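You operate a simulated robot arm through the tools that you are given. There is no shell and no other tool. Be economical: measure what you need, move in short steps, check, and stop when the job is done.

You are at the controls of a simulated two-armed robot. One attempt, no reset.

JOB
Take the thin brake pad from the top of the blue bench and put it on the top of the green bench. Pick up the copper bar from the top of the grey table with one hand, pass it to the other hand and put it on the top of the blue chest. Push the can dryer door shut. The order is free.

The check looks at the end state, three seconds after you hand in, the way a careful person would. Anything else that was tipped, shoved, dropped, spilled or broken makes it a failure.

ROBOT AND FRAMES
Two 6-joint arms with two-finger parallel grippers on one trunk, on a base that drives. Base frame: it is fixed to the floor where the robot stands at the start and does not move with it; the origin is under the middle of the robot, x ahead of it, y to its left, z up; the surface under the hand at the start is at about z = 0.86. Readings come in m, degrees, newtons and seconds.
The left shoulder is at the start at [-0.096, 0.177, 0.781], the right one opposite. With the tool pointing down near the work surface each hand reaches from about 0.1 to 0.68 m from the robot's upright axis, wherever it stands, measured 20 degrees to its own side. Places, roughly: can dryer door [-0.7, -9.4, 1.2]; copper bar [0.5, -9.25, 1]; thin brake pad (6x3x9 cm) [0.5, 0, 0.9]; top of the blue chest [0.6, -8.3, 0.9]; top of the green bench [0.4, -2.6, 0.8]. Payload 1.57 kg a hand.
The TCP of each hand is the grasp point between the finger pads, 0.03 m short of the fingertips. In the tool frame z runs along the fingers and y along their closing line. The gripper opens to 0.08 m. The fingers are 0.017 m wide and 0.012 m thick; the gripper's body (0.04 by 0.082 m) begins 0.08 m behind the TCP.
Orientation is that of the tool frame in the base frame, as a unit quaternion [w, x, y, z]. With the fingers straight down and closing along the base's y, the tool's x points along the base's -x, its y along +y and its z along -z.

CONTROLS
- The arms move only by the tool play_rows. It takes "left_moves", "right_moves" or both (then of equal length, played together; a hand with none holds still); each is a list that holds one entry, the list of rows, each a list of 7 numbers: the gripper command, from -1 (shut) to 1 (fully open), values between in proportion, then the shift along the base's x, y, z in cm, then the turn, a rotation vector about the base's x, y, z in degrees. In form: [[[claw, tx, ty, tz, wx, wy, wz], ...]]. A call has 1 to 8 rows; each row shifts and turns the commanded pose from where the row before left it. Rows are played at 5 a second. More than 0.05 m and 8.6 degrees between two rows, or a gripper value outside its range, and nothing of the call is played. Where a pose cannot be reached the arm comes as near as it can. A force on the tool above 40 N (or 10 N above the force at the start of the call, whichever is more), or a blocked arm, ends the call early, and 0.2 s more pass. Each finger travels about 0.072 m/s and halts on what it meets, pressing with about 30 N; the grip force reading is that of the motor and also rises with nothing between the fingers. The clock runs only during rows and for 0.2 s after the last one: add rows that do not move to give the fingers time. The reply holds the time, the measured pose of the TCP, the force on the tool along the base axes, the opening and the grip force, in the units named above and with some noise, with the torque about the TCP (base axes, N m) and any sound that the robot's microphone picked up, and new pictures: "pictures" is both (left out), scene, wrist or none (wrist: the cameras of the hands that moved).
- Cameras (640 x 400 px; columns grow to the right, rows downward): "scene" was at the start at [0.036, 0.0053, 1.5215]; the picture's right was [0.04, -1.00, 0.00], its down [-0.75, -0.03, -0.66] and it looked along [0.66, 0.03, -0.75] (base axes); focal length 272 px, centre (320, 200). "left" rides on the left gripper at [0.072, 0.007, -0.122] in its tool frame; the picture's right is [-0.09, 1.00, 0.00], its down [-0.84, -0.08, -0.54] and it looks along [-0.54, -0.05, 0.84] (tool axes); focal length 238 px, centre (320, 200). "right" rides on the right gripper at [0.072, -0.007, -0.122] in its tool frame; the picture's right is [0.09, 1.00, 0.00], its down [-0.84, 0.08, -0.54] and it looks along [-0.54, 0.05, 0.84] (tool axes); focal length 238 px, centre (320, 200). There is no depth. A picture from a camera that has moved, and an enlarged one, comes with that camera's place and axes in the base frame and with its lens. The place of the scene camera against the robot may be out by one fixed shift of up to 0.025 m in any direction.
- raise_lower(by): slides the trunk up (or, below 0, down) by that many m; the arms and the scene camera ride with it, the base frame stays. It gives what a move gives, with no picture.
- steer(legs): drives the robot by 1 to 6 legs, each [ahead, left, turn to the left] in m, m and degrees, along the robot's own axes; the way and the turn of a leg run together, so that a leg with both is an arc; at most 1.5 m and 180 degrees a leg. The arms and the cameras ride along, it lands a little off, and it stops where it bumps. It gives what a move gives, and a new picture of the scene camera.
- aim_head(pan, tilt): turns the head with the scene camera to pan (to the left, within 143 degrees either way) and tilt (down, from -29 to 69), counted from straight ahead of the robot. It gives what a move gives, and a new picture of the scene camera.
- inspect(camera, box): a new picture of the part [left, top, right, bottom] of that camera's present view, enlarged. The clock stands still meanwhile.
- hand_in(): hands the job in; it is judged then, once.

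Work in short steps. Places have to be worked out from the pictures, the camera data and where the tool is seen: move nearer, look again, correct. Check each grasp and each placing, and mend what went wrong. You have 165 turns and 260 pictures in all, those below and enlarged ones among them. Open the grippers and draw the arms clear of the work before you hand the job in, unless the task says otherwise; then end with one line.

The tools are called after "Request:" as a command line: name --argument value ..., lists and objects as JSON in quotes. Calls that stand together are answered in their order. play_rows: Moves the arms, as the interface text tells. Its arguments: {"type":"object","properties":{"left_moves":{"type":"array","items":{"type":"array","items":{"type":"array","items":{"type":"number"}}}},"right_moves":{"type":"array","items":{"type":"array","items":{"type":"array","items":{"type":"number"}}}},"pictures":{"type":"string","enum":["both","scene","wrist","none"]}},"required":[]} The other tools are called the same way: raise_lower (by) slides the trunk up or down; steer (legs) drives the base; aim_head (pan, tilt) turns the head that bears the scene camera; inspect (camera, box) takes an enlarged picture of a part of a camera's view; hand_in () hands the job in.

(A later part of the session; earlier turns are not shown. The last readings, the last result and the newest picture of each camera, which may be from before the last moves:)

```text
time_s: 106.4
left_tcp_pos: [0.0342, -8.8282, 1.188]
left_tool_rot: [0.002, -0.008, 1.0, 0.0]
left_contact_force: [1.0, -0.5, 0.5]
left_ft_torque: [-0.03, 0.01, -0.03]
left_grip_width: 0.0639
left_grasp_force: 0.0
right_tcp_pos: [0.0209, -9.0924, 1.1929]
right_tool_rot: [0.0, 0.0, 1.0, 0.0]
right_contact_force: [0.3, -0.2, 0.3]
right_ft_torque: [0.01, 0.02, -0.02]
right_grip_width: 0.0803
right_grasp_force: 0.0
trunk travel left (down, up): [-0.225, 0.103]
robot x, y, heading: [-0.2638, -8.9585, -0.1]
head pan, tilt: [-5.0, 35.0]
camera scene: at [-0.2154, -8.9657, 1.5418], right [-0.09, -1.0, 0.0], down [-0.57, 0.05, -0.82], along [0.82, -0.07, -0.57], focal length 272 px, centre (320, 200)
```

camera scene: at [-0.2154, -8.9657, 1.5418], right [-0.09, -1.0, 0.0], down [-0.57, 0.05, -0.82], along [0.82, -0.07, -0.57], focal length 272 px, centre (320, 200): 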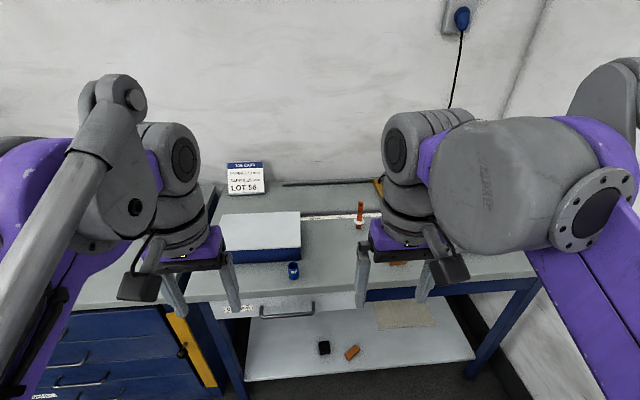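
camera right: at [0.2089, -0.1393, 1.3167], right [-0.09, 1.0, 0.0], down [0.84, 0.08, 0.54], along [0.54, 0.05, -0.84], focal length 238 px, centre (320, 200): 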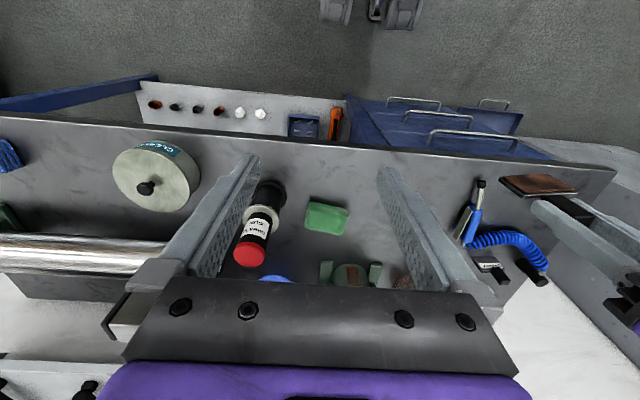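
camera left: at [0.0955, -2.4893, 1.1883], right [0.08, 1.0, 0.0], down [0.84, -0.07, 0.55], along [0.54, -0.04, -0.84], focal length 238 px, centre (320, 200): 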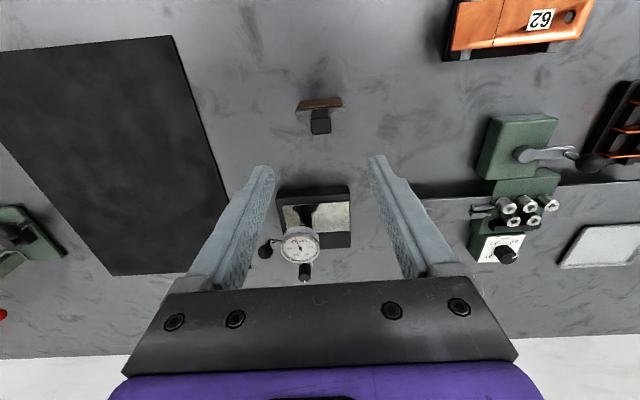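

Request:
inspect --camera "scene" --box '[280, 170, 440, 270]'

```text
4.00 times, centred on (360, 220) of scene
camera zoom: at [-0.2154, -8.9657, 1.5418], right [-0.09, -1.0, 0.0], down [-0.57, 0.05, -0.82], along [0.82, -0.07, -0.57], focal length 1087 px, centre (160, 120)
```

zoom: 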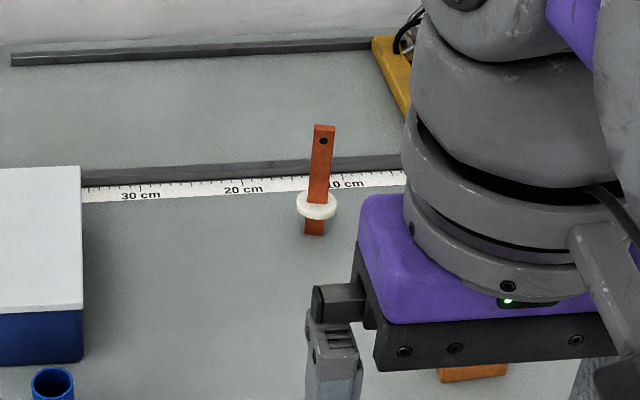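

The upright copper bar with a pale ring stands near (0.55, -9.18), about 12 cm tall. I drive closer so the right hand can reach it.

Request:
steer --legs '[[0.16, -0.06, 0]]'

Request:
play_rows --right_moves '[[[1, 2, -1.5, 0, 0, 0, 0], [1, 4, -1.5, 0, 0, 0, 0], [1, 4, -1.5, 0, 0, 0, 0], [1, 4, 0, 0, 0, 0, 0], [1, 0, 0, 0, 0, 0, 0]]]' --pictures "both"

```text
time_s: 107.9
left_tcp_pos: [0.1941, -8.8873, 1.1871]
left_tool_rot: [0.002, -0.008, 1.0, 0.0]
left_contact_force: [0.7, -0.1, 0.2]
left_ft_torque: [-0.01, 0.01, 0.02]
left_grip_width: 0.0641
left_grasp_force: 0.1
right_tcp_pos: [0.1814, -9.1524, 1.1925]
right_tool_rot: [0.0, 0.001, 1.0, -0.001]
right_contact_force: [0.5, -0.3, -1.0]
right_ft_torque: [0.04, 0.01, 0.01]
right_grip_width: 0.0802
right_grasp_force: 0.1
trunk travel left (down, up): [-0.225, 0.103]
robot x, y, heading: [-0.1012, -9.021, -0.0]
head pan, tilt: [-5.0, 35.0]
camera scene: at [-0.0555, -9.0253, 1.5418], right [-0.09, -1.0, 0.0], down [-0.57, 0.05, -0.82], along [0.82, -0.07, -0.57], focal length 272 px, centre (320, 200)
```

scene: 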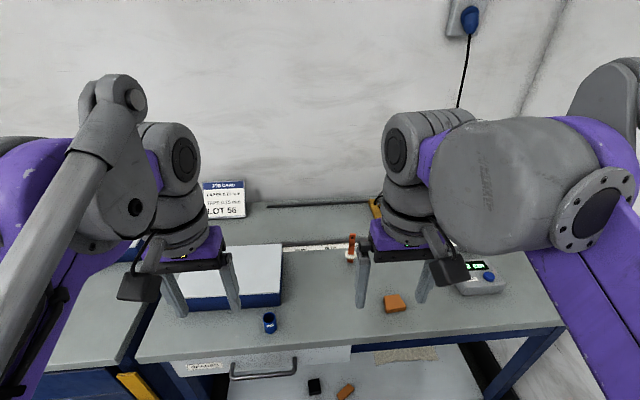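

```text
time_s: 109.1
left_tcp_pos: [0.1922, -8.8883, 1.1878]
left_tool_rot: [0.003, -0.008, 1.0, 0.0]
left_contact_force: [-1.0, 0.0, -0.8]
left_ft_torque: [-0.01, -0.03, -0.03]
left_grip_width: 0.0639
left_grasp_force: 0.0
right_tcp_pos: [0.3193, -9.1974, 1.194]
right_tool_rot: [-0.001, 0.001, 1.0, 0.001]
right_contact_force: [0.2, 0.4, 0.5]
right_ft_torque: [0.0, -0.02, -0.03]
right_grip_width: 0.0798
right_grasp_force: 0.1
trunk travel left (down, up): [-0.225, 0.103]
robot x, y, heading: [-0.1025, -9.0221, -0.3]
head pan, tilt: [-5.0, 35.0]
camera scene: at [-0.0572, -9.0251, 1.5418], right [-0.09, -1.0, 0.0], down [-0.57, 0.05, -0.82], along [0.82, -0.07, -0.57], focal length 272 px, centre (320, 200)
camera right: at [0.2471, -9.2048, 1.3159], right [-0.09, 1.0, 0.0], down [0.84, 0.08, 0.54], along [0.54, 0.05, -0.84], focal length 238 px, centre (320, 200)
```

scene: 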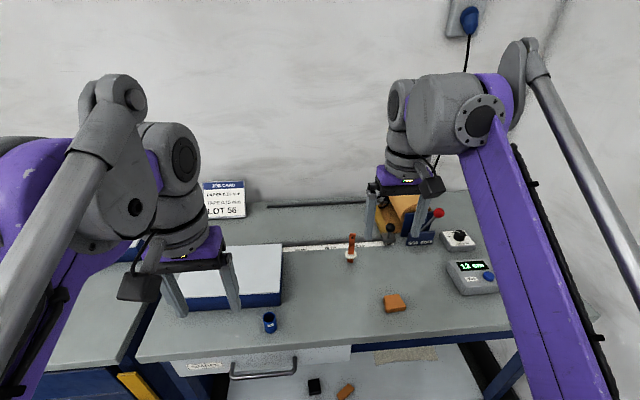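
right: 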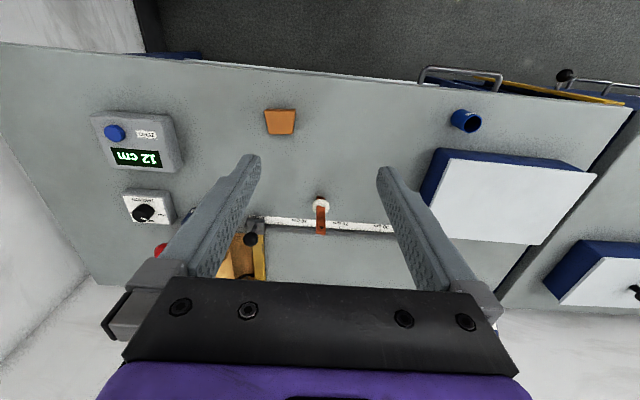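

The bar is near y≈-9.18 and x≈0.51–0.54, depending on the table height. I move the right hand closer and re-measure.

Request:
play_rows --right_moves '[[[1, 4, 0.5, -1, 0, 0, 0], [1, 4, 0.5, -2, 0, 0, 0], [1, 4, 0.5, -2, 0, 0, 0], [1, 0, 0, 0, 0, 0, 0]]]' --pictures "both"

Request:
inspect --camera "right" --box '[270, 80, 430, 180]'

Request:
inspect --camera "scene" --box '[300, 200, 460, 300]'

```text
time_s: 110.1
left_tcp_pos: [0.1931, -8.8866, 1.187]
left_tool_rot: [0.003, -0.008, 1.0, 0.001]
left_contact_force: [0.4, 0.1, 0.5]
left_ft_torque: [0.01, 0.02, 0.01]
left_grip_width: 0.0638
left_grasp_force: 0.2
right_tcp_pos: [0.4235, -9.1826, 1.1258]
right_tool_rot: [0.0, 0.001, 1.0, 0.0]
right_contact_force: [-0.8, 0.4, 0.4]
right_ft_torque: [0.02, 0.01, 0.01]
right_grip_width: 0.0798
right_grasp_force: 0.1
right hand out of reach, approached as far as the arm can: row 3
trunk travel left (down, up): [-0.225, 0.103]
robot x, y, heading: [-0.1015, -9.0202, -0.1]
head pan, tilt: [-5.0, 35.0]
camera scene: at [-0.0557, -9.0251, 1.5418], right [-0.09, -1.0, 0.0], down [-0.57, 0.05, -0.82], along [0.82, -0.07, -0.57], focal length 272 px, centre (320, 200)
camera right: at [0.3505, -9.1895, 1.249], right [-0.09, 1.0, 0.0], down [0.84, 0.08, 0.54], along [0.54, 0.05, -0.84], focal length 238 px, centre (320, 200)
```

scene: 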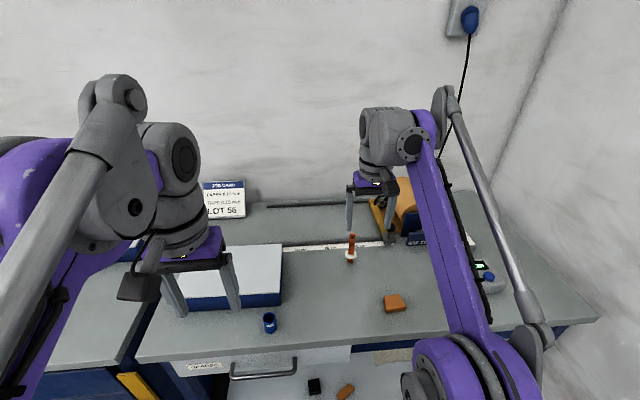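
right: 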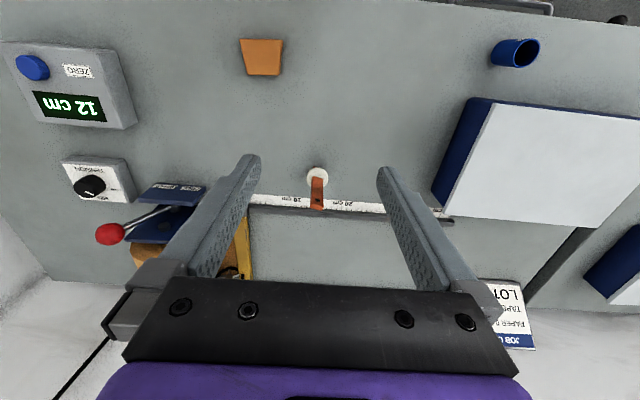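

```text
4.00 times, centred on (350, 130) of right
camera zoom: at [0.3505, -9.1895, 1.249], right [-0.09, 1.0, 0.0], down [0.84, 0.08, 0.54], along [0.54, 0.05, -0.84], focal length 953 px, centre (200, 480)
```

zoom: 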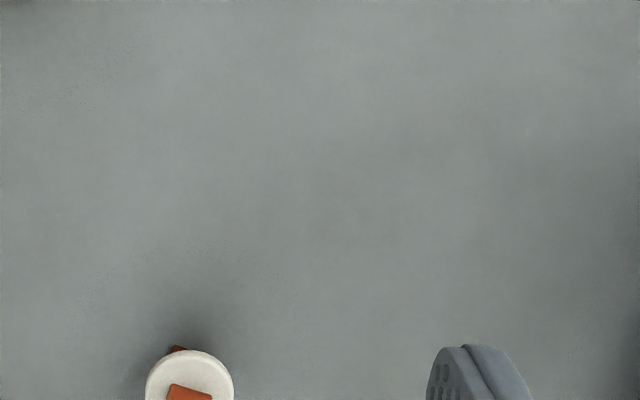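

```text
4.00 times, centred on (380, 250) of scene
camera zoom: at [-0.0557, -9.0251, 1.5418], right [-0.09, -1.0, 0.0], down [-0.57, 0.05, -0.82], along [0.82, -0.07, -0.57], focal length 1087 px, centre (80, 0)
```

zoom: 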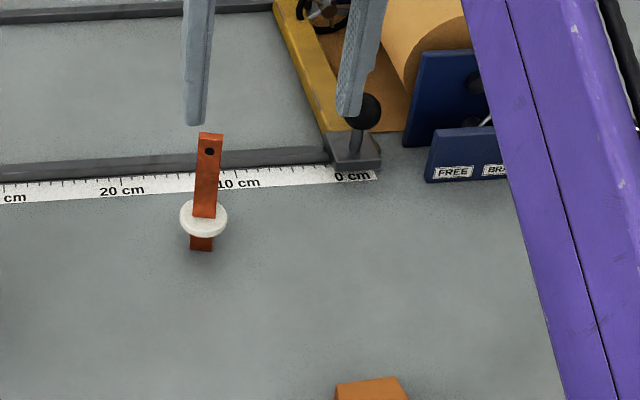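

The bar centre is about (0.54, -9.178) with its top at z≈0.978 and the table at ≈0.86. The right arm is at its reach limit, so I raise the trunk 0.1 and move 3 cm closer.

Request:
raise_lower --by 0.1

Request:
steer --legs '[[0.03, 0, 0]]'

```text
time_s: 111.4
left_tcp_pos: [0.1923, -8.887, 1.2862]
left_tool_rot: [0.002, -0.007, 1.0, 0.0]
left_contact_force: [0.4, -0.2, -0.8]
left_ft_torque: [0.01, 0.03, -0.04]
left_grip_width: 0.0641
left_grasp_force: 0.1
right_tcp_pos: [0.4216, -9.1826, 1.2279]
right_tool_rot: [0.0, 0.001, 1.0, 0.0]
right_contact_force: [0.4, -0.2, -0.5]
right_ft_torque: [0.01, -0.04, 0.03]
right_grip_width: 0.0801
right_grasp_force: 0.1
trunk travel left (down, up): [-0.325, 0.003]
robot x, y, heading: [-0.0985, -9.0184, -0.1]
head pan, tilt: [-5.0, 35.0]
```

```text
time_s: 112.3
left_tcp_pos: [0.2186, -8.8871, 1.2867]
left_tool_rot: [0.003, -0.008, 1.0, 0.0]
left_contact_force: [0.2, 0.3, -0.5]
left_ft_torque: [-0.02, 0.0, 0.0]
left_grip_width: 0.0638
left_grasp_force: 0.1
right_tcp_pos: [0.4478, -9.183, 1.2287]
right_tool_rot: [0.001, 0.001, 1.0, 0.0]
right_contact_force: [-0.3, 0.1, 0.1]
right_ft_torque: [-0.01, 0.01, 0.02]
right_grip_width: 0.08
right_grasp_force: 0.2
trunk travel left (down, up): [-0.325, 0.003]
robot x, y, heading: [-0.0724, -9.019, 0.0]
head pan, tilt: [-5.0, 35.0]
camera scene: at [-0.0347, -9.025, 1.6467], right [-0.09, -1.0, 0.0], down [-0.57, 0.05, -0.82], along [0.82, -0.07, -0.57], focal length 272 px, centre (320, 200)
```

scene: 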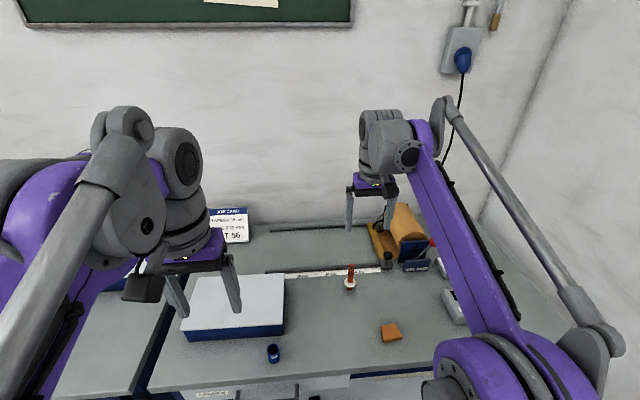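

The path is clear. I lower to z≈1.10, move forward above the bar, then look.

Request:
play_rows --right_moves '[[[1, 0, 0.3, -4.5, 0, 0, -4], [1, 0, 0.2, -4.5, 0, 0, -4], [1, 2, 0, -4, 0, 0, 0], [1, 4, 0, 0, 0, 0, 0], [1, 3, 0, 0, 0, 0, 0], [1, 0, 0, 0, 0, 0, 0]]]' --pictures "both"

```text
time_s: 113.7
left_tcp_pos: [0.2211, -8.8867, 1.2862]
left_tool_rot: [0.001, -0.008, 1.0, 0.0]
left_contact_force: [-0.8, 0.2, 0.4]
left_ft_torque: [0.03, -0.01, 0.0]
left_grip_width: 0.064
left_grasp_force: 0.1
right_tcp_pos: [0.5395, -9.1783, 1.0962]
right_tool_rot: [0.0, 0.071, 0.998, 0.0]
right_contact_force: [0.3, -1.0, 0.3]
right_ft_torque: [0.0, -0.03, -0.02]
right_grip_width: 0.0798
right_grasp_force: 0.1
trunk travel left (down, up): [-0.325, 0.003]
robot x, y, heading: [-0.0721, -9.0142, -0.1]
head pan, tilt: [-5.0, 35.0]
camera scene: at [-0.031, -9.0251, 1.647], right [-0.09, -1.0, 0.0], down [-0.57, 0.05, -0.82], along [0.82, -0.07, -0.57], focal length 272 px, centre (320, 200)
camera right: at [0.4683, -9.1758, 1.2202], right [0.05, 1.0, 0.0], down [0.84, -0.04, 0.54], along [0.54, -0.03, -0.84], focal length 238 px, centre (320, 200)
```

scene: 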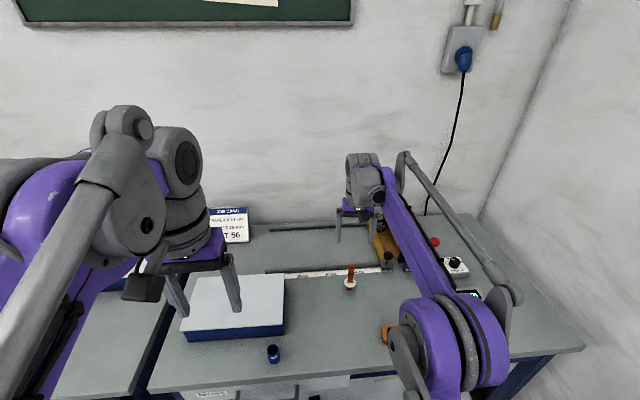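
right: 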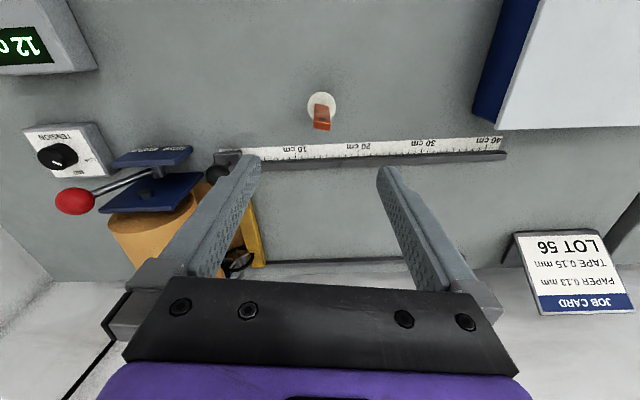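

Request:
inspect --camera "right" --box '[280, 75, 360, 155]'

```text
5.00 times, centred on (320, 115) of right
camera zoom: at [0.4683, -9.1758, 1.2202], right [0.05, 1.0, 0.0], down [0.84, -0.04, 0.54], along [0.54, -0.03, -0.84], focal length 1192 px, centre (320, 625)
```

zoom: 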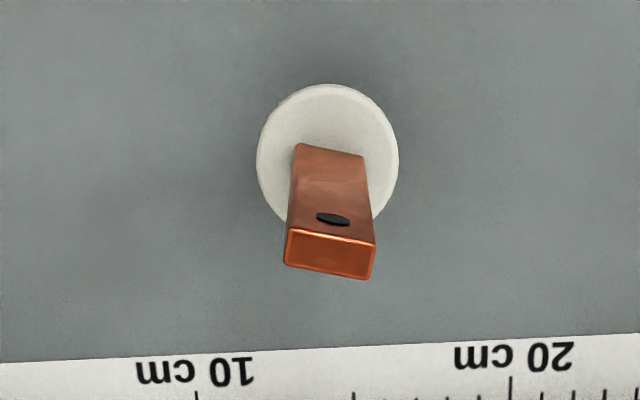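

The bar top centre is at (0.5335, -9.178, ~0.985), yawed about -14°. I correct the yaw and descend so the fingertips cover the top 3.5 cm.

Request:
play_rows --right_moves '[[[1, -0.6, 0, -3, 0, 0, -6], [1, 0, 0, -4.3, 0, 0, 0], [1, 0, 0, -4.3, 0, 0, 0], [1, 0, 0, 0, 0, 0, 0]]]' --pictures "wrist"

```text
time_s: 114.7
left_tcp_pos: [0.222, -8.888, 1.2867]
left_tool_rot: [0.002, -0.008, 1.0, 0.0]
left_contact_force: [-0.2, -0.3, -1.6]
left_ft_torque: [0.01, 0.0, 0.01]
left_grip_width: 0.0639
left_grasp_force: 0.0
right_tcp_pos: [0.5347, -9.1781, 0.9815]
right_tool_rot: [0.0, 0.123, 0.992, 0.0]
right_contact_force: [-0.2, -0.2, -0.5]
right_ft_torque: [0.0, 0.02, 0.0]
right_grip_width: 0.08
right_grasp_force: 0.0
trunk travel left (down, up): [-0.325, 0.003]
robot x, y, heading: [-0.0699, -9.0196, -0.0]
head pan, tilt: [-5.0, 35.0]
camera right: at [0.4631, -9.1675, 1.1035], right [0.15, 0.99, 0.0], down [0.83, -0.13, 0.54], along [0.54, -0.08, -0.84], focal length 238 px, centre (320, 200)
```

right: 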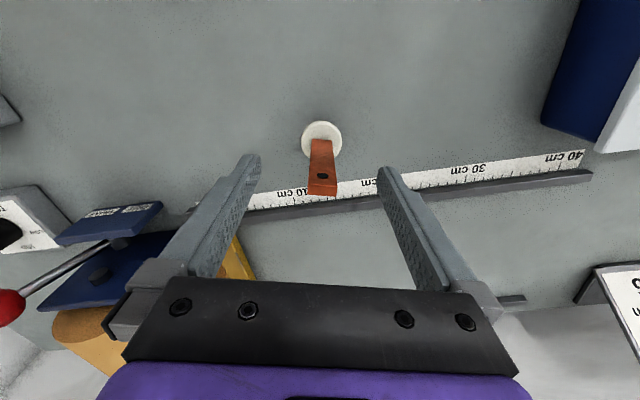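

The bar top is level with the TCP and centred. Closing.

Request:
play_rows --right_moves '[[[0, 0, 0, -0.3, 0, 0, 0], [-0.5, 0, 0, 0, 0, 0, 0], [-1, 0, 0, 0, 0, 0, 0], [-1, 0, 0, 0, 0, 0, 0], [-1, 0, 0, 0, 0, 0, 0], [-1, 0, 0, 0, 0, 0, 0]]]' --pictures "wrist"

```text
time_s: 116.1
left_tcp_pos: [0.2224, -8.8874, 1.2868]
left_tool_rot: [0.002, -0.008, 1.0, 0.0]
left_contact_force: [-0.2, 1.2, -0.7]
left_ft_torque: [0.01, -0.01, 0.02]
left_grip_width: 0.0638
left_grasp_force: 0.0
right_tcp_pos: [0.536, -9.1763, 0.9784]
right_tool_rot: [0.0, 0.123, 0.992, 0.0]
right_contact_force: [0.5, -0.1, 0.2]
right_ft_torque: [0.0, -0.01, 0.0]
right_grip_width: 0.0176
right_grasp_force: 29.9
trunk travel left (down, up): [-0.325, 0.003]
robot x, y, heading: [-0.0712, -9.0237, 0.1]
head pan, tilt: [-5.0, 35.0]
camera right: at [0.4637, -9.1675, 1.1007], right [0.15, 0.99, 0.0], down [0.83, -0.13, 0.54], along [0.54, -0.08, -0.84], focal length 238 px, centre (320, 200)
```

right: 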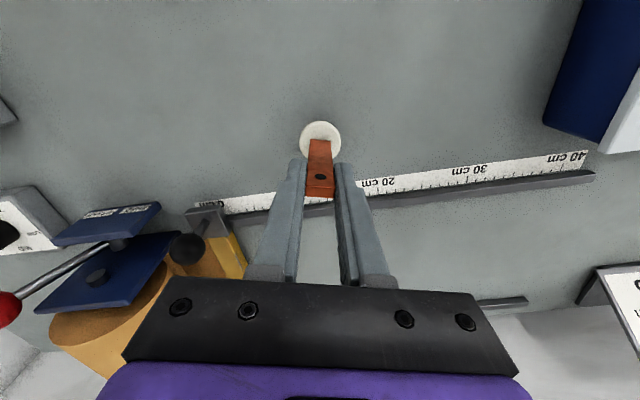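

The bar is gripped at 1.76 cm. I lift slowly and check whether the pale ring comes along.

Request:
play_rows --right_moves '[[[-1, 0, 0, 2, 0, 0, 0], [-1, 0, 0, 2, 0, 0, 0], [-1, 0, 0, 0, 0, 0, 0]]]' --pictures "both"

Request:
inspect --camera "scene" --box '[270, 220, 430, 320]'

```text
time_s: 116.9
left_tcp_pos: [0.2221, -8.8874, 1.2863]
left_tool_rot: [0.002, -0.009, 1.0, 0.0]
left_contact_force: [0.1, 0.6, 0.4]
left_ft_torque: [-0.02, 0.01, -0.01]
left_grip_width: 0.0639
left_grasp_force: 0.1
right_tcp_pos: [0.5358, -9.1778, 1.0179]
right_tool_rot: [0.0, 0.123, 0.992, 0.0]
right_contact_force: [0.1, 0.2, -1.5]
right_ft_torque: [0.02, 0.0, 0.0]
right_grip_width: 0.0173
right_grasp_force: 30.0
trunk travel left (down, up): [-0.325, 0.003]
robot x, y, heading: [-0.0708, -9.0203, -0.3]
head pan, tilt: [-5.0, 35.0]
camera scene: at [-0.03, -9.0252, 1.647], right [-0.09, -1.0, 0.0], down [-0.57, 0.05, -0.82], along [0.82, -0.07, -0.57], focal length 272 px, centre (320, 200)
camera right: at [0.4636, -9.1675, 1.1413], right [0.15, 0.99, 0.0], down [0.83, -0.13, 0.54], along [0.54, -0.08, -0.84], focal length 238 px, centre (320, 200)
```

scene: 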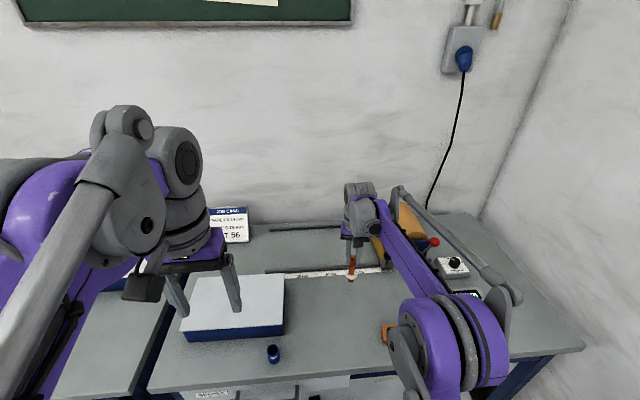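
right: 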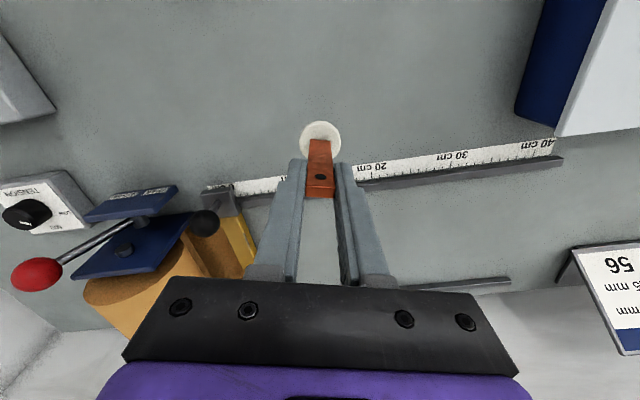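

```text
4.00 times, centred on (350, 270) of scene
camera zoom: at [-0.03, -9.0252, 1.647], right [-0.09, -1.0, 0.0], down [-0.57, 0.05, -0.82], along [0.82, -0.07, -0.57], focal length 1087 px, centre (200, -80)
```

zoom: 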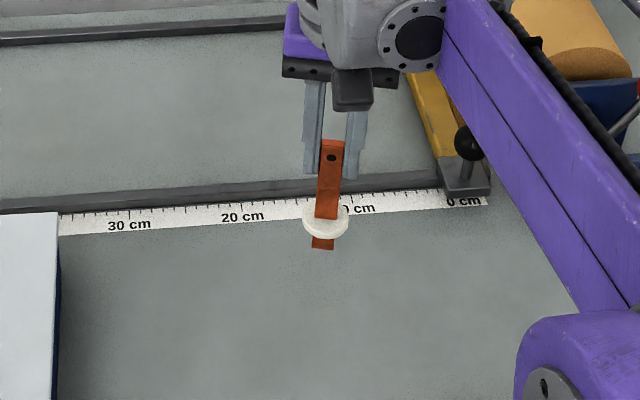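

The ring moves with the bar and belongs to it. I lift the bar higher and draw it toward the handover place while turning it, and tilt the left hand forward, off to the left.

Request:
play_rows --right_moves '[[[-1, 0, 0, 4, 0, 0, 0], [-1, 0, 0, 4, 0, 0, 0], [-1, 0, 0, 4, 0, 0, 0], [-1, -3, 1, 1.2, 0, 0, 8], [-1, -3, 1, 0, 0, 0, 8], [-1, -3, 1.5, 0, 0, 0, 8], [-1, -3, 1.5, 0, 0, 0, 8], [-1, -3, 1.5, 0, 0, 0, 8]]]' --left_moves '[[[1, 1, 1.3, -1.2, 0, -8.1, 0], [1, 1, 1.3, -1.2, 0, -8.1, 0], [1, 1, 1.3, -1.2, 0, -8.1, 0], [1, 1, 1.3, -1.2, 0, -8.1, 0], [1, 1, 1.3, -1.2, 0, -8.1, 0], [1, 1, 1.3, -1.2, 0, -8.1, 0], [1, 1, 1.3, -1.2, 0, -8.1, 0], [1, 1, 1.3, -1.2, 0, -8.1, 0]]]' --pictures "scene"

```text
time_s: 118.7
left_tcp_pos: [0.3015, -8.7833, 1.1909]
left_tool_rot: [0.538, -0.007, 0.843, -0.003]
left_contact_force: [-0.1, 1.1, 0.3]
left_ft_torque: [0.02, -0.03, -0.02]
left_grip_width: 0.08
left_grasp_force: 0.0
right_tcp_pos: [0.3837, -9.1121, 1.1511]
right_tool_rot: [0.0, -0.225, 0.974, 0.0]
right_contact_force: [0.6, 0.9, -1.4]
right_ft_torque: [0.0, 0.0, -0.01]
right_grip_width: 0.0174
right_grasp_force: 30.2
trunk travel left (down, up): [-0.325, 0.003]
robot x, y, heading: [-0.0717, -9.0232, -0.2]
head pan, tilt: [-5.0, 35.0]
camera scene: at [-0.0312, -9.0249, 1.647], right [-0.09, -1.0, 0.0], down [-0.57, 0.05, -0.82], along [0.82, -0.07, -0.57], focal length 272 px, centre (320, 200)
```

scene: 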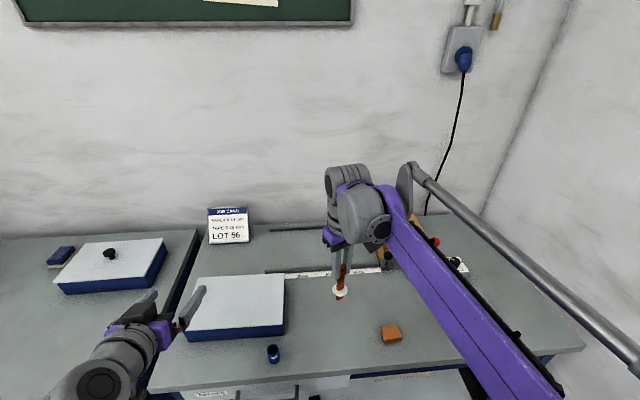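

Both poses reached. I continue turning the right hand to 90° yaw and bring it to (0.36, -9.0).

Request:
play_rows --right_moves '[[[-1, -0.3, 1.4, 0, 0, 0, 8], [-1, -0.3, 1.4, 0, 0, 0, 8], [-1, -0.3, 1.4, 0, 0, 0, 8], [-1, -0.3, 1.4, 0, 0, 0, 8], [-1, -0.3, 1.4, 0, 0, 0, 8], [-1, -0.3, 1.4, 0, 0, 0, 8], [-1, -0.3, 1.4, 0, 0, 0, 8], [-1, -0.3, 1.4, 0, 0, 0, 8]]]' --pictures "both"

```text
time_s: 120.5
left_tcp_pos: [0.3023, -8.7834, 1.19]
left_tool_rot: [0.537, -0.006, 0.843, -0.004]
left_contact_force: [0.6, -0.5, 0.4]
left_ft_torque: [-0.01, -0.02, 0.01]
left_grip_width: 0.08
left_grasp_force: 0.0
right_tcp_pos: [0.3613, -9.0002, 1.1507]
right_tool_rot: [0.0, -0.707, 0.707, -0.001]
right_contact_force: [0.1, -0.3, -1.5]
right_ft_torque: [0.02, -0.04, 0.0]
right_grip_width: 0.0175
right_grasp_force: 29.7
trunk travel left (down, up): [-0.325, 0.003]
robot x, y, heading: [-0.0728, -9.0149, 0.1]
head pan, tilt: [-5.0, 35.0]
camera scene: at [-0.0301, -9.0247, 1.647], right [-0.09, -1.0, 0.0], down [-0.57, 0.05, -0.82], along [0.82, -0.07, -0.57], focal length 272 px, centre (320, 200)
camera right: at [0.3679, -9.0727, 1.2738], right [-1.0, -0.09, 0.0], down [-0.08, 0.84, 0.54], along [-0.05, 0.54, -0.84], focal length 238 px, centre (320, 200)
```

scene: 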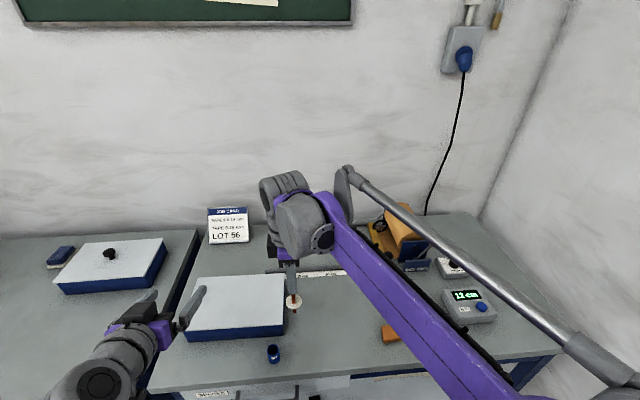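
right: 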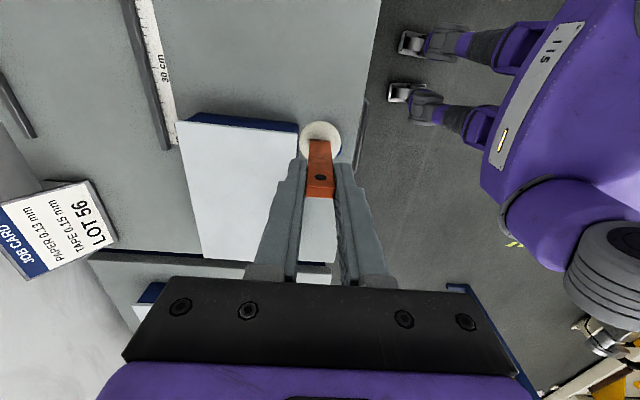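

The bar hangs at (0.361, -9.000). I bring the left hand to a pre-grasp 13 cm behind it along its own axis.

Request:
play_rows --left_moves '[[[1, -1, -3.6, -0.7, 0, 0, 0], [1, -1, -3.6, -0.7, 0, 0, 0], [1, -1, -3.6, -0.7, 0, 0, 0], [1, -1, -3.6, -0.7, 0, 0, 0], [1, -1, -3.6, -0.7, 0, 0, 0], [1, -0.9, -3.7, -0.8, 0, 0, 0], [1, 0, 0, 0, 0, 0, 0]]]' --pictures "both"

```text
time_s: 122.1
left_tcp_pos: [0.2445, -9.0009, 1.1458]
left_tool_rot: [0.537, -0.007, 0.844, -0.004]
left_contact_force: [0.0, 0.2, 0.0]
left_ft_torque: [0.02, 0.05, 0.0]
left_grip_width: 0.08
left_grasp_force: 0.1
right_tcp_pos: [0.3598, -8.9995, 1.1502]
right_tool_rot: [0.0, -0.707, 0.707, 0.001]
right_contact_force: [-0.1, -0.2, -2.0]
right_ft_torque: [0.0, -0.01, 0.02]
right_grip_width: 0.0172
right_grasp_force: 30.1
trunk travel left (down, up): [-0.325, 0.003]
robot x, y, heading: [-0.0743, -9.023, -0.0]
head pan, tilt: [-5.0, 35.0]
camera scene: at [-0.0308, -9.0246, 1.647], right [-0.09, -1.0, 0.0], down [-0.57, 0.05, -0.82], along [0.82, -0.07, -0.57], focal length 272 px, centre (320, 200)
camera left: at [0.1022, -8.9942, 1.1327], right [0.03, 1.0, 0.07], down [-0.14, -0.06, 0.99], along [0.99, -0.04, 0.14], focal length 238 px, centre (320, 200)
```

scene: 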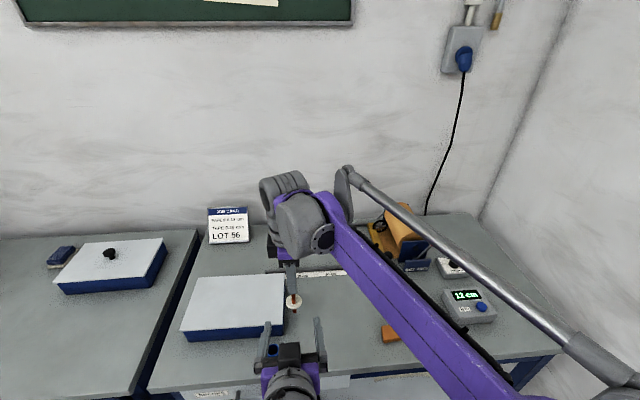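
left: 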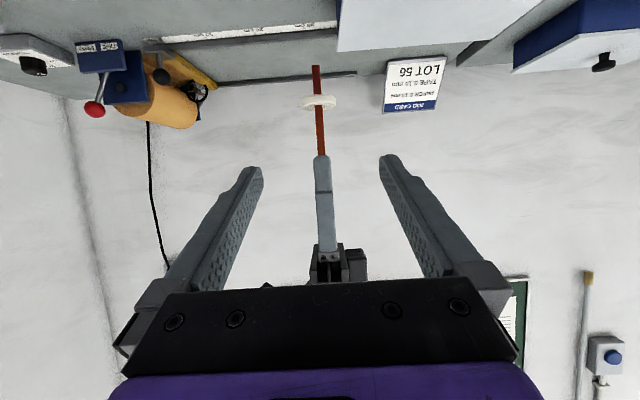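

The bar's free stretch between the right fingertips (z 1.12) and the ring (z 1.073) is visible. I advance to (0.36, -9.0, 1.0975).

Request:
play_rows --left_moves '[[[1, 3.85, 0, -1.6, 0, 0, 0], [1, 3.85, 0.1, -1.6, 0, 0, 0], [1, 3.85, 0, -1.6, 0, 0, 0], [1, 0, 0, 0, 0, 0, 0]]]' --pictures "both"

```text
time_s: 123.1
left_tcp_pos: [0.3582, -8.9988, 1.0995]
left_tool_rot: [0.537, -0.007, 0.844, -0.004]
left_contact_force: [0.2, 0.0, 0.7]
left_ft_torque: [0.01, 0.01, -0.04]
left_grip_width: 0.0799
left_grasp_force: 0.1
right_tcp_pos: [0.361, -9.0006, 1.1516]
right_tool_rot: [-0.001, -0.707, 0.707, 0.0]
right_contact_force: [0.1, 0.8, -1.8]
right_ft_torque: [-0.04, 0.0, 0.0]
right_grip_width: 0.0171
right_grasp_force: 30.4
trunk travel left (down, up): [-0.325, 0.003]
robot x, y, heading: [-0.0736, -9.0188, -0.0]
head pan, tilt: [-5.0, 35.0]
camera scene: at [-0.0311, -9.0246, 1.647], right [-0.09, -1.0, 0.0], down [-0.57, 0.05, -0.82], along [0.82, -0.07, -0.57], focal length 272 px, centre (320, 200)
camera left: at [0.2184, -8.9929, 1.0852], right [0.03, 1.0, 0.07], down [-0.14, -0.06, 0.99], along [0.99, -0.04, 0.14], focal length 238 px, centre (320, 200)
```

scene: 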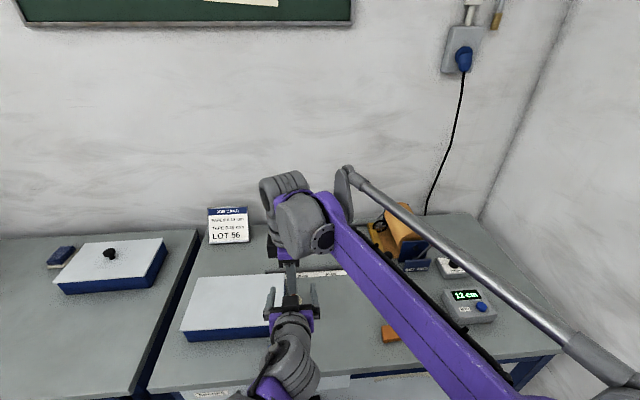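
left: 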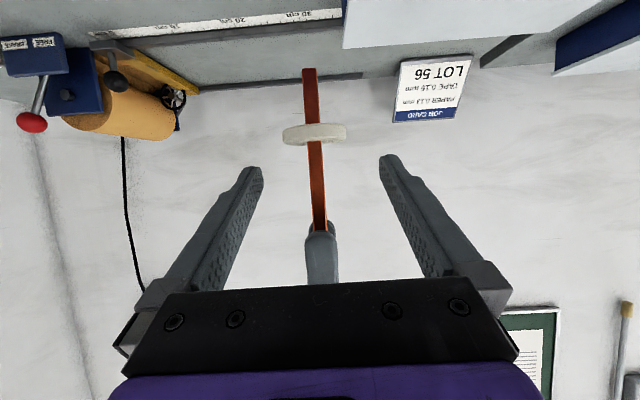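

The bar lies between the left fingers at the TCP. I close the left hand.

Request:
play_rows --left_moves '[[[0, 0, 0, 0, 0, 0, 0], [-0.5, 0, 0, 0, 0, 0, 0], [-1, 0, 0, 0, 0, 0, 0], [-1, 0, 0, 0, 0, 0, 0], [-1, 0, 0, 0, 0, 0, 0], [-1, 0, 0, 0, 0, 0, 0], [-1, 0, 0, 0, 0, 0, 0]]]' --pictures "wrist"

```text
time_s: 124.7
left_tcp_pos: [0.3597, -8.9991, 1.099]
left_tool_rot: [0.538, -0.007, 0.843, -0.004]
left_contact_force: [-0.3, -10.2, -1.8]
left_ft_torque: [0.45, -0.02, -0.01]
left_grip_width: 0.0076
left_grasp_force: 26.6
right_tcp_pos: [0.3608, -9.0013, 1.1518]
right_tool_rot: [0.0, -0.707, 0.708, 0.0]
right_contact_force: [-0.3, 11.3, 2.2]
right_ft_torque: [0.13, 0.02, 0.02]
right_grip_width: 0.0172
right_grasp_force: 30.0
trunk travel left (down, up): [-0.325, 0.003]
robot x, y, heading: [-0.0776, -9.0192, 0.2]
head pan, tilt: [-5.0, 35.0]
camera left: at [0.2188, -8.9936, 1.0855], right [0.03, 1.0, 0.07], down [-0.14, -0.06, 0.99], along [0.99, -0.04, 0.13], focal length 238 px, centre (320, 200)
```

left: 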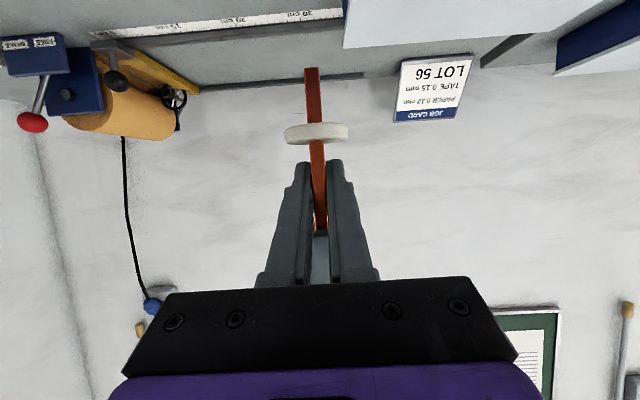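

Both hands hold the bar, with about 10 N of side load between them. I ease the left hand slightly toward -y, then open the right.

Request:
play_rows --left_moves '[[[-1, 0, -0.1, 0, 0, 0, 0], [-1, 0, 0, 0, 0, 0, 0]]]' --pictures "none"

```text
time_s: 125.3
left_tcp_pos: [0.3608, -8.9994, 1.0994]
left_tool_rot: [0.538, -0.006, 0.843, -0.004]
left_contact_force: [2.3, -9.0, 0.2]
left_ft_torque: [0.4, 0.08, -0.08]
left_grip_width: 0.0077
left_grasp_force: 26.5
right_tcp_pos: [0.3604, -9.0004, 1.1511]
right_tool_rot: [0.0, -0.707, 0.708, 0.0]
right_contact_force: [-2.8, 10.5, 1.9]
right_ft_torque: [0.06, 0.01, 0.02]
right_grip_width: 0.0176
right_grasp_force: 29.9
trunk travel left (down, up): [-0.325, 0.003]
robot x, y, heading: [-0.0731, -9.0151, 0.0]
head pan, tilt: [-5.0, 35.0]
```

Request:
play_rows --left_moves '[[[-1, 0, -0.2, 0, 0, 0, 0], [-1, 0, 0, 0, 0, 0, 0]]]' --pictures "none"

```text
time_s: 125.9
left_tcp_pos: [0.3586, -9.0015, 1.1003]
left_tool_rot: [0.538, -0.007, 0.843, -0.002]
left_contact_force: [6.5, 4.0, 0.1]
left_ft_torque: [0.31, 0.25, -0.08]
left_grip_width: 0.0076
left_grasp_force: 27.3
right_tcp_pos: [0.3613, -9.0007, 1.1513]
right_tool_rot: [0.0, -0.707, 0.708, -0.001]
right_contact_force: [-6.9, -3.0, -1.5]
right_ft_torque: [-0.45, 0.09, 0.09]
right_grip_width: 0.0174
right_grasp_force: 30.0
trunk travel left (down, up): [-0.325, 0.003]
robot x, y, heading: [-0.0737, -9.0202, -0.3]
head pan, tilt: [-5.0, 35.0]
```

The side load is low now. I open the right hand and lift it straight up off the bar.

Request:
play_rows --right_moves '[[[-0.4, 0, 0, 0, 0, 0, 0], [0, 0, 0, 0, 0, 0, 0], [0, 0, 0, 0, 0, 0, 0], [0, 0, 0, 2, 0, 0, 0], [0, 0, 0, 3, 0, 0, 0], [0, 0, -3, 3, 0, 0, 0], [0, 0, -4, 0, 0, 0, 0], [0, 0, -4, 0, 0, 0, 0]]]' --pictures "both"

Request:
inspect --camera "left" --box '[220, 40, 420, 300]'

```text
time_s: 127.7
left_tcp_pos: [0.36, -9.0033, 1.0991]
left_tool_rot: [0.538, -0.006, 0.843, -0.004]
left_contact_force: [0.5, 0.0, -0.9]
left_ft_torque: [-0.01, 0.0, -0.02]
left_grip_width: 0.0077
left_grasp_force: 26.7
right_tcp_pos: [0.3627, -9.1112, 1.2327]
right_tool_rot: [0.0, -0.707, 0.708, 0.0]
right_contact_force: [-0.2, 0.5, -0.9]
right_ft_torque: [0.02, 0.02, 0.0]
right_grip_width: 0.0402
right_grasp_force: 0.2
trunk travel left (down, up): [-0.325, 0.003]
robot x, y, heading: [-0.0753, -9.0196, 0.1]
head pan, tilt: [-5.0, 35.0]
camera scene: at [-0.0303, -9.0261, 1.647], right [-0.09, -1.0, 0.0], down [-0.57, 0.05, -0.82], along [0.82, -0.07, -0.57], focal length 272 px, centre (320, 200)
camera right: at [0.3682, -9.1838, 1.354], right [-1.0, -0.09, 0.0], down [-0.08, 0.84, 0.54], along [-0.05, 0.54, -0.84], focal length 238 px, centre (320, 200)
```

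scene: 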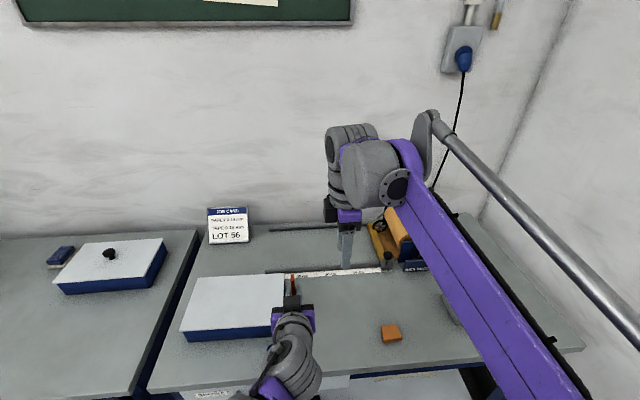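
right: 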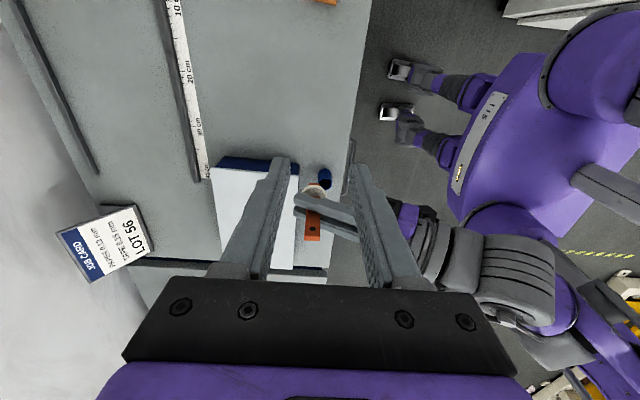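

```text
1.54 times, centred on (320, 170) of left
camera zoom: at [0.2183, -8.9969, 1.0855], right [0.03, 1.0, 0.07], down [-0.14, -0.07, 0.99], along [0.99, -0.04, 0.13], focal length 367 px, centre (320, 246)
```

zoom: 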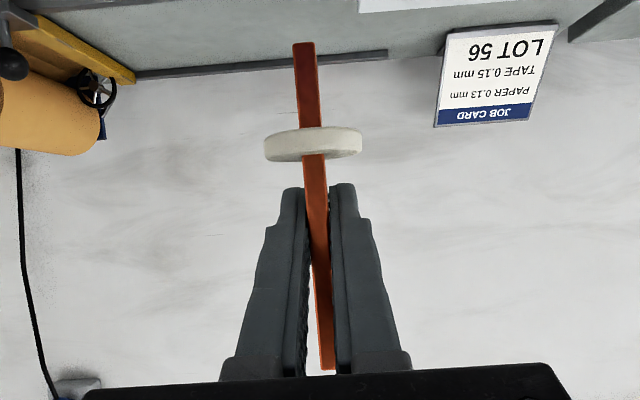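

The left hand holds the bar upright. I lift a little, back off 8 cm and strafe left to stand in front of the blue chest.

Request:
play_rows --left_moves '[[[-1, 0, 0, 3, 0, 0, 0], [-1, -2, 2, 1, 0, 0, 0]]]' --right_moves '[[[0, -4, 0, 0, 0, 0, -8], [0, -4, 0, 0, 0, 0, -8]]]' --pictures "none"

Request:
steer --legs '[[-0.08, 0, 0], [0, 0.52, 0]]'

Request:
aim_head --pan 5 --tilt 45

```text
time_s: 128.3
left_tcp_pos: [0.3363, -8.9814, 1.141]
left_tool_rot: [0.539, -0.007, 0.842, -0.005]
left_contact_force: [0.1, 0.0, -1.7]
left_ft_torque: [-0.01, 0.02, 0.0]
left_grip_width: 0.0076
left_grasp_force: 26.6
right_tcp_pos: [0.2777, -9.1094, 1.2317]
right_tool_rot: [0.001, -0.6, 0.8, -0.001]
right_contact_force: [-0.8, -0.2, 1.0]
right_ft_torque: [-0.02, -0.03, 0.02]
right_grip_width: 0.0401
right_grasp_force: 0.0
trunk travel left (down, up): [-0.325, 0.003]
robot x, y, heading: [-0.0673, -9.0181, -0.3]
head pan, tilt: [-5.0, 35.0]
```

```text
time_s: 133.9
left_tcp_pos: [0.2597, -8.4668, 1.1416]
left_tool_rot: [0.537, -0.006, 0.843, -0.004]
left_contact_force: [0.0, 0.0, -1.0]
left_ft_torque: [-0.01, -0.01, 0.02]
left_grip_width: 0.0076
left_grasp_force: 27.0
right_tcp_pos: [0.2031, -8.5952, 1.2311]
right_tool_rot: [0.0, -0.6, 0.8, 0.0]
right_contact_force: [0.1, -0.6, 0.1]
right_ft_torque: [0.02, -0.02, 0.0]
right_grip_width: 0.0399
right_grasp_force: 0.0
trunk travel left (down, up): [-0.325, 0.003]
robot x, y, heading: [-0.15, -8.5031, -0.2]
head pan, tilt: [-5.0, 35.0]
camera scene: at [-0.1093, -8.5091, 1.647], right [-0.09, -1.0, 0.0], down [-0.57, 0.05, -0.82], along [0.82, -0.07, -0.57], focal length 272 px, centre (320, 200)
```

scene: 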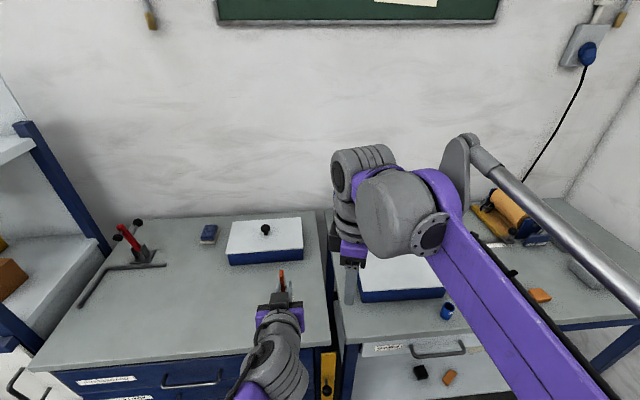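

```text
time_s: 134.7
left_tcp_pos: [0.2591, -8.4655, 1.1397]
left_tool_rot: [0.537, -0.007, 0.843, -0.004]
left_contact_force: [0.0, 1.0, -1.0]
left_ft_torque: [0.01, 0.0, -0.05]
left_grip_width: 0.0077
left_grasp_force: 27.1
right_tcp_pos: [0.2027, -8.5959, 1.2318]
right_tool_rot: [0.0, -0.6, 0.8, 0.0]
right_contact_force: [0.2, 0.1, -0.5]
right_ft_torque: [0.04, 0.0, 0.02]
right_grip_width: 0.0404
right_grasp_force: 0.1
trunk travel left (down, up): [-0.325, 0.003]
robot x, y, heading: [-0.1526, -8.5019, -0.1]
head pan, tilt: [5.0, 45.0]
camera scene: at [-0.116, -8.4942, 1.6323], right [0.08, -1.0, 0.0], down [-0.7, -0.06, -0.71], along [0.7, 0.06, -0.71], focal length 272 px, centre (320, 200)
```

scene: 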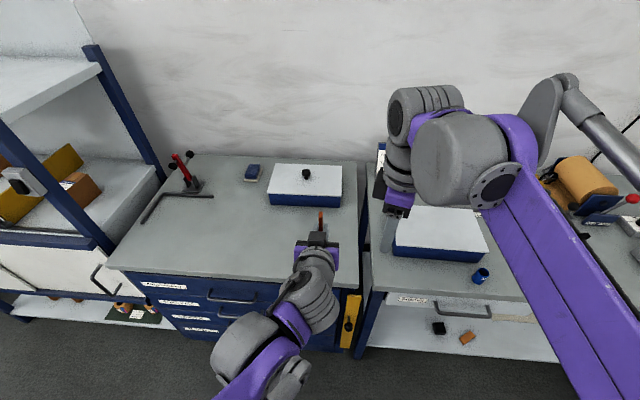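

The free area on the chest is around (0.40, -8.25). I move 6 cm ahead and 15 cm left, then extend the bar over the spot.

Request:
steer --legs '[[0.06, 0.15, 0]]'

Request:
play_rows --left_moves '[[[-1, 3, 2, -1, 0, 0, 0], [-1, 3, 2, -1, 0, 0, 0], [-1, 2, 2, -2, 0, 0, 0], [-1, 0, 0, -3, 0, 0, 0], [-1, 0, 0, 0, 0, 0, 0]]]' --pictures "both"

```text
time_s: 136.6
left_tcp_pos: [0.3211, -8.3156, 1.1413]
left_tool_rot: [0.538, -0.005, 0.843, -0.005]
left_contact_force: [-0.3, -0.4, -1.9]
left_ft_torque: [0.02, -0.03, 0.04]
left_grip_width: 0.0078
left_grasp_force: 26.4
right_tcp_pos: [0.2636, -8.4456, 1.2301]
right_tool_rot: [0.0, -0.599, 0.801, 0.0]
right_contact_force: [-1.0, -0.7, -0.8]
right_ft_torque: [0.05, -0.02, 0.03]
right_grip_width: 0.0399
right_grasp_force: 0.0
trunk travel left (down, up): [-0.325, 0.003]
robot x, y, heading: [-0.0915, -8.3511, -0.4]
head pan, tilt: [5.0, 45.0]
camera scene: at [-0.0552, -8.3438, 1.6322], right [0.08, -1.0, 0.0], down [-0.7, -0.06, -0.71], along [0.7, 0.06, -0.71], focal length 272 px, centre (320, 200)
```

scene: 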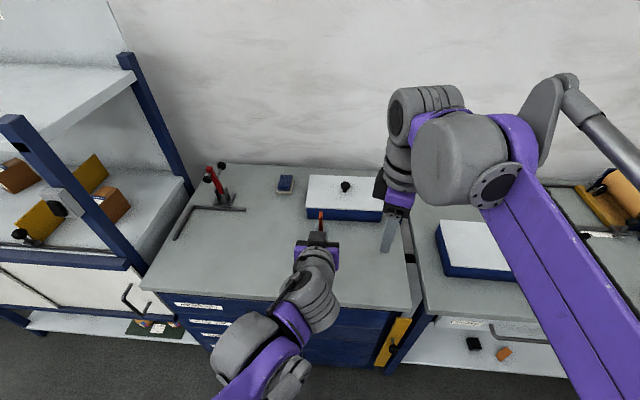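

```text
time_s: 137.8
left_tcp_pos: [0.4006, -8.2573, 1.0714]
left_tool_rot: [0.537, -0.005, 0.843, -0.006]
left_contact_force: [0.1, 0.1, -2.5]
left_ft_torque: [0.01, 0.05, 0.02]
left_grip_width: 0.0074
left_grasp_force: 27.4
right_tcp_pos: [0.2629, -8.4447, 1.2318]
right_tool_rot: [0.0, -0.599, 0.801, 0.0]
right_contact_force: [0.1, 0.1, 0.1]
right_ft_torque: [0.03, 0.02, 0.0]
right_grip_width: 0.0402
right_grasp_force: 0.1
trunk travel left (down, up): [-0.325, 0.003]
robot x, y, heading: [-0.0883, -8.3482, -0.3]
head pan, tilt: [5.0, 45.0]
camera scene: at [-0.0553, -8.3434, 1.6322], right [0.08, -1.0, 0.0], down [-0.7, -0.06, -0.71], along [0.7, 0.06, -0.71], focal length 272 px, centre (320, 200)
camera left: at [0.2601, -8.2507, 1.0573], right [0.04, 1.0, 0.07], down [-0.14, -0.06, 0.99], along [0.99, -0.04, 0.13], focal length 238 px, centre (320, 200)
```

scene: 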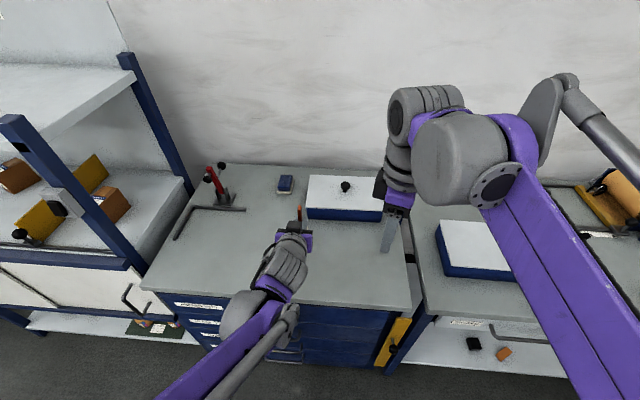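
left: 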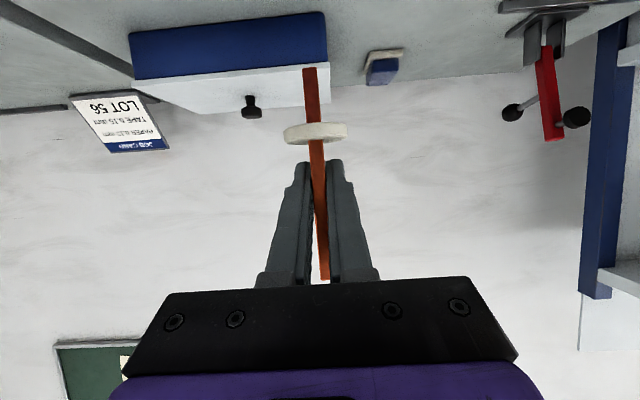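

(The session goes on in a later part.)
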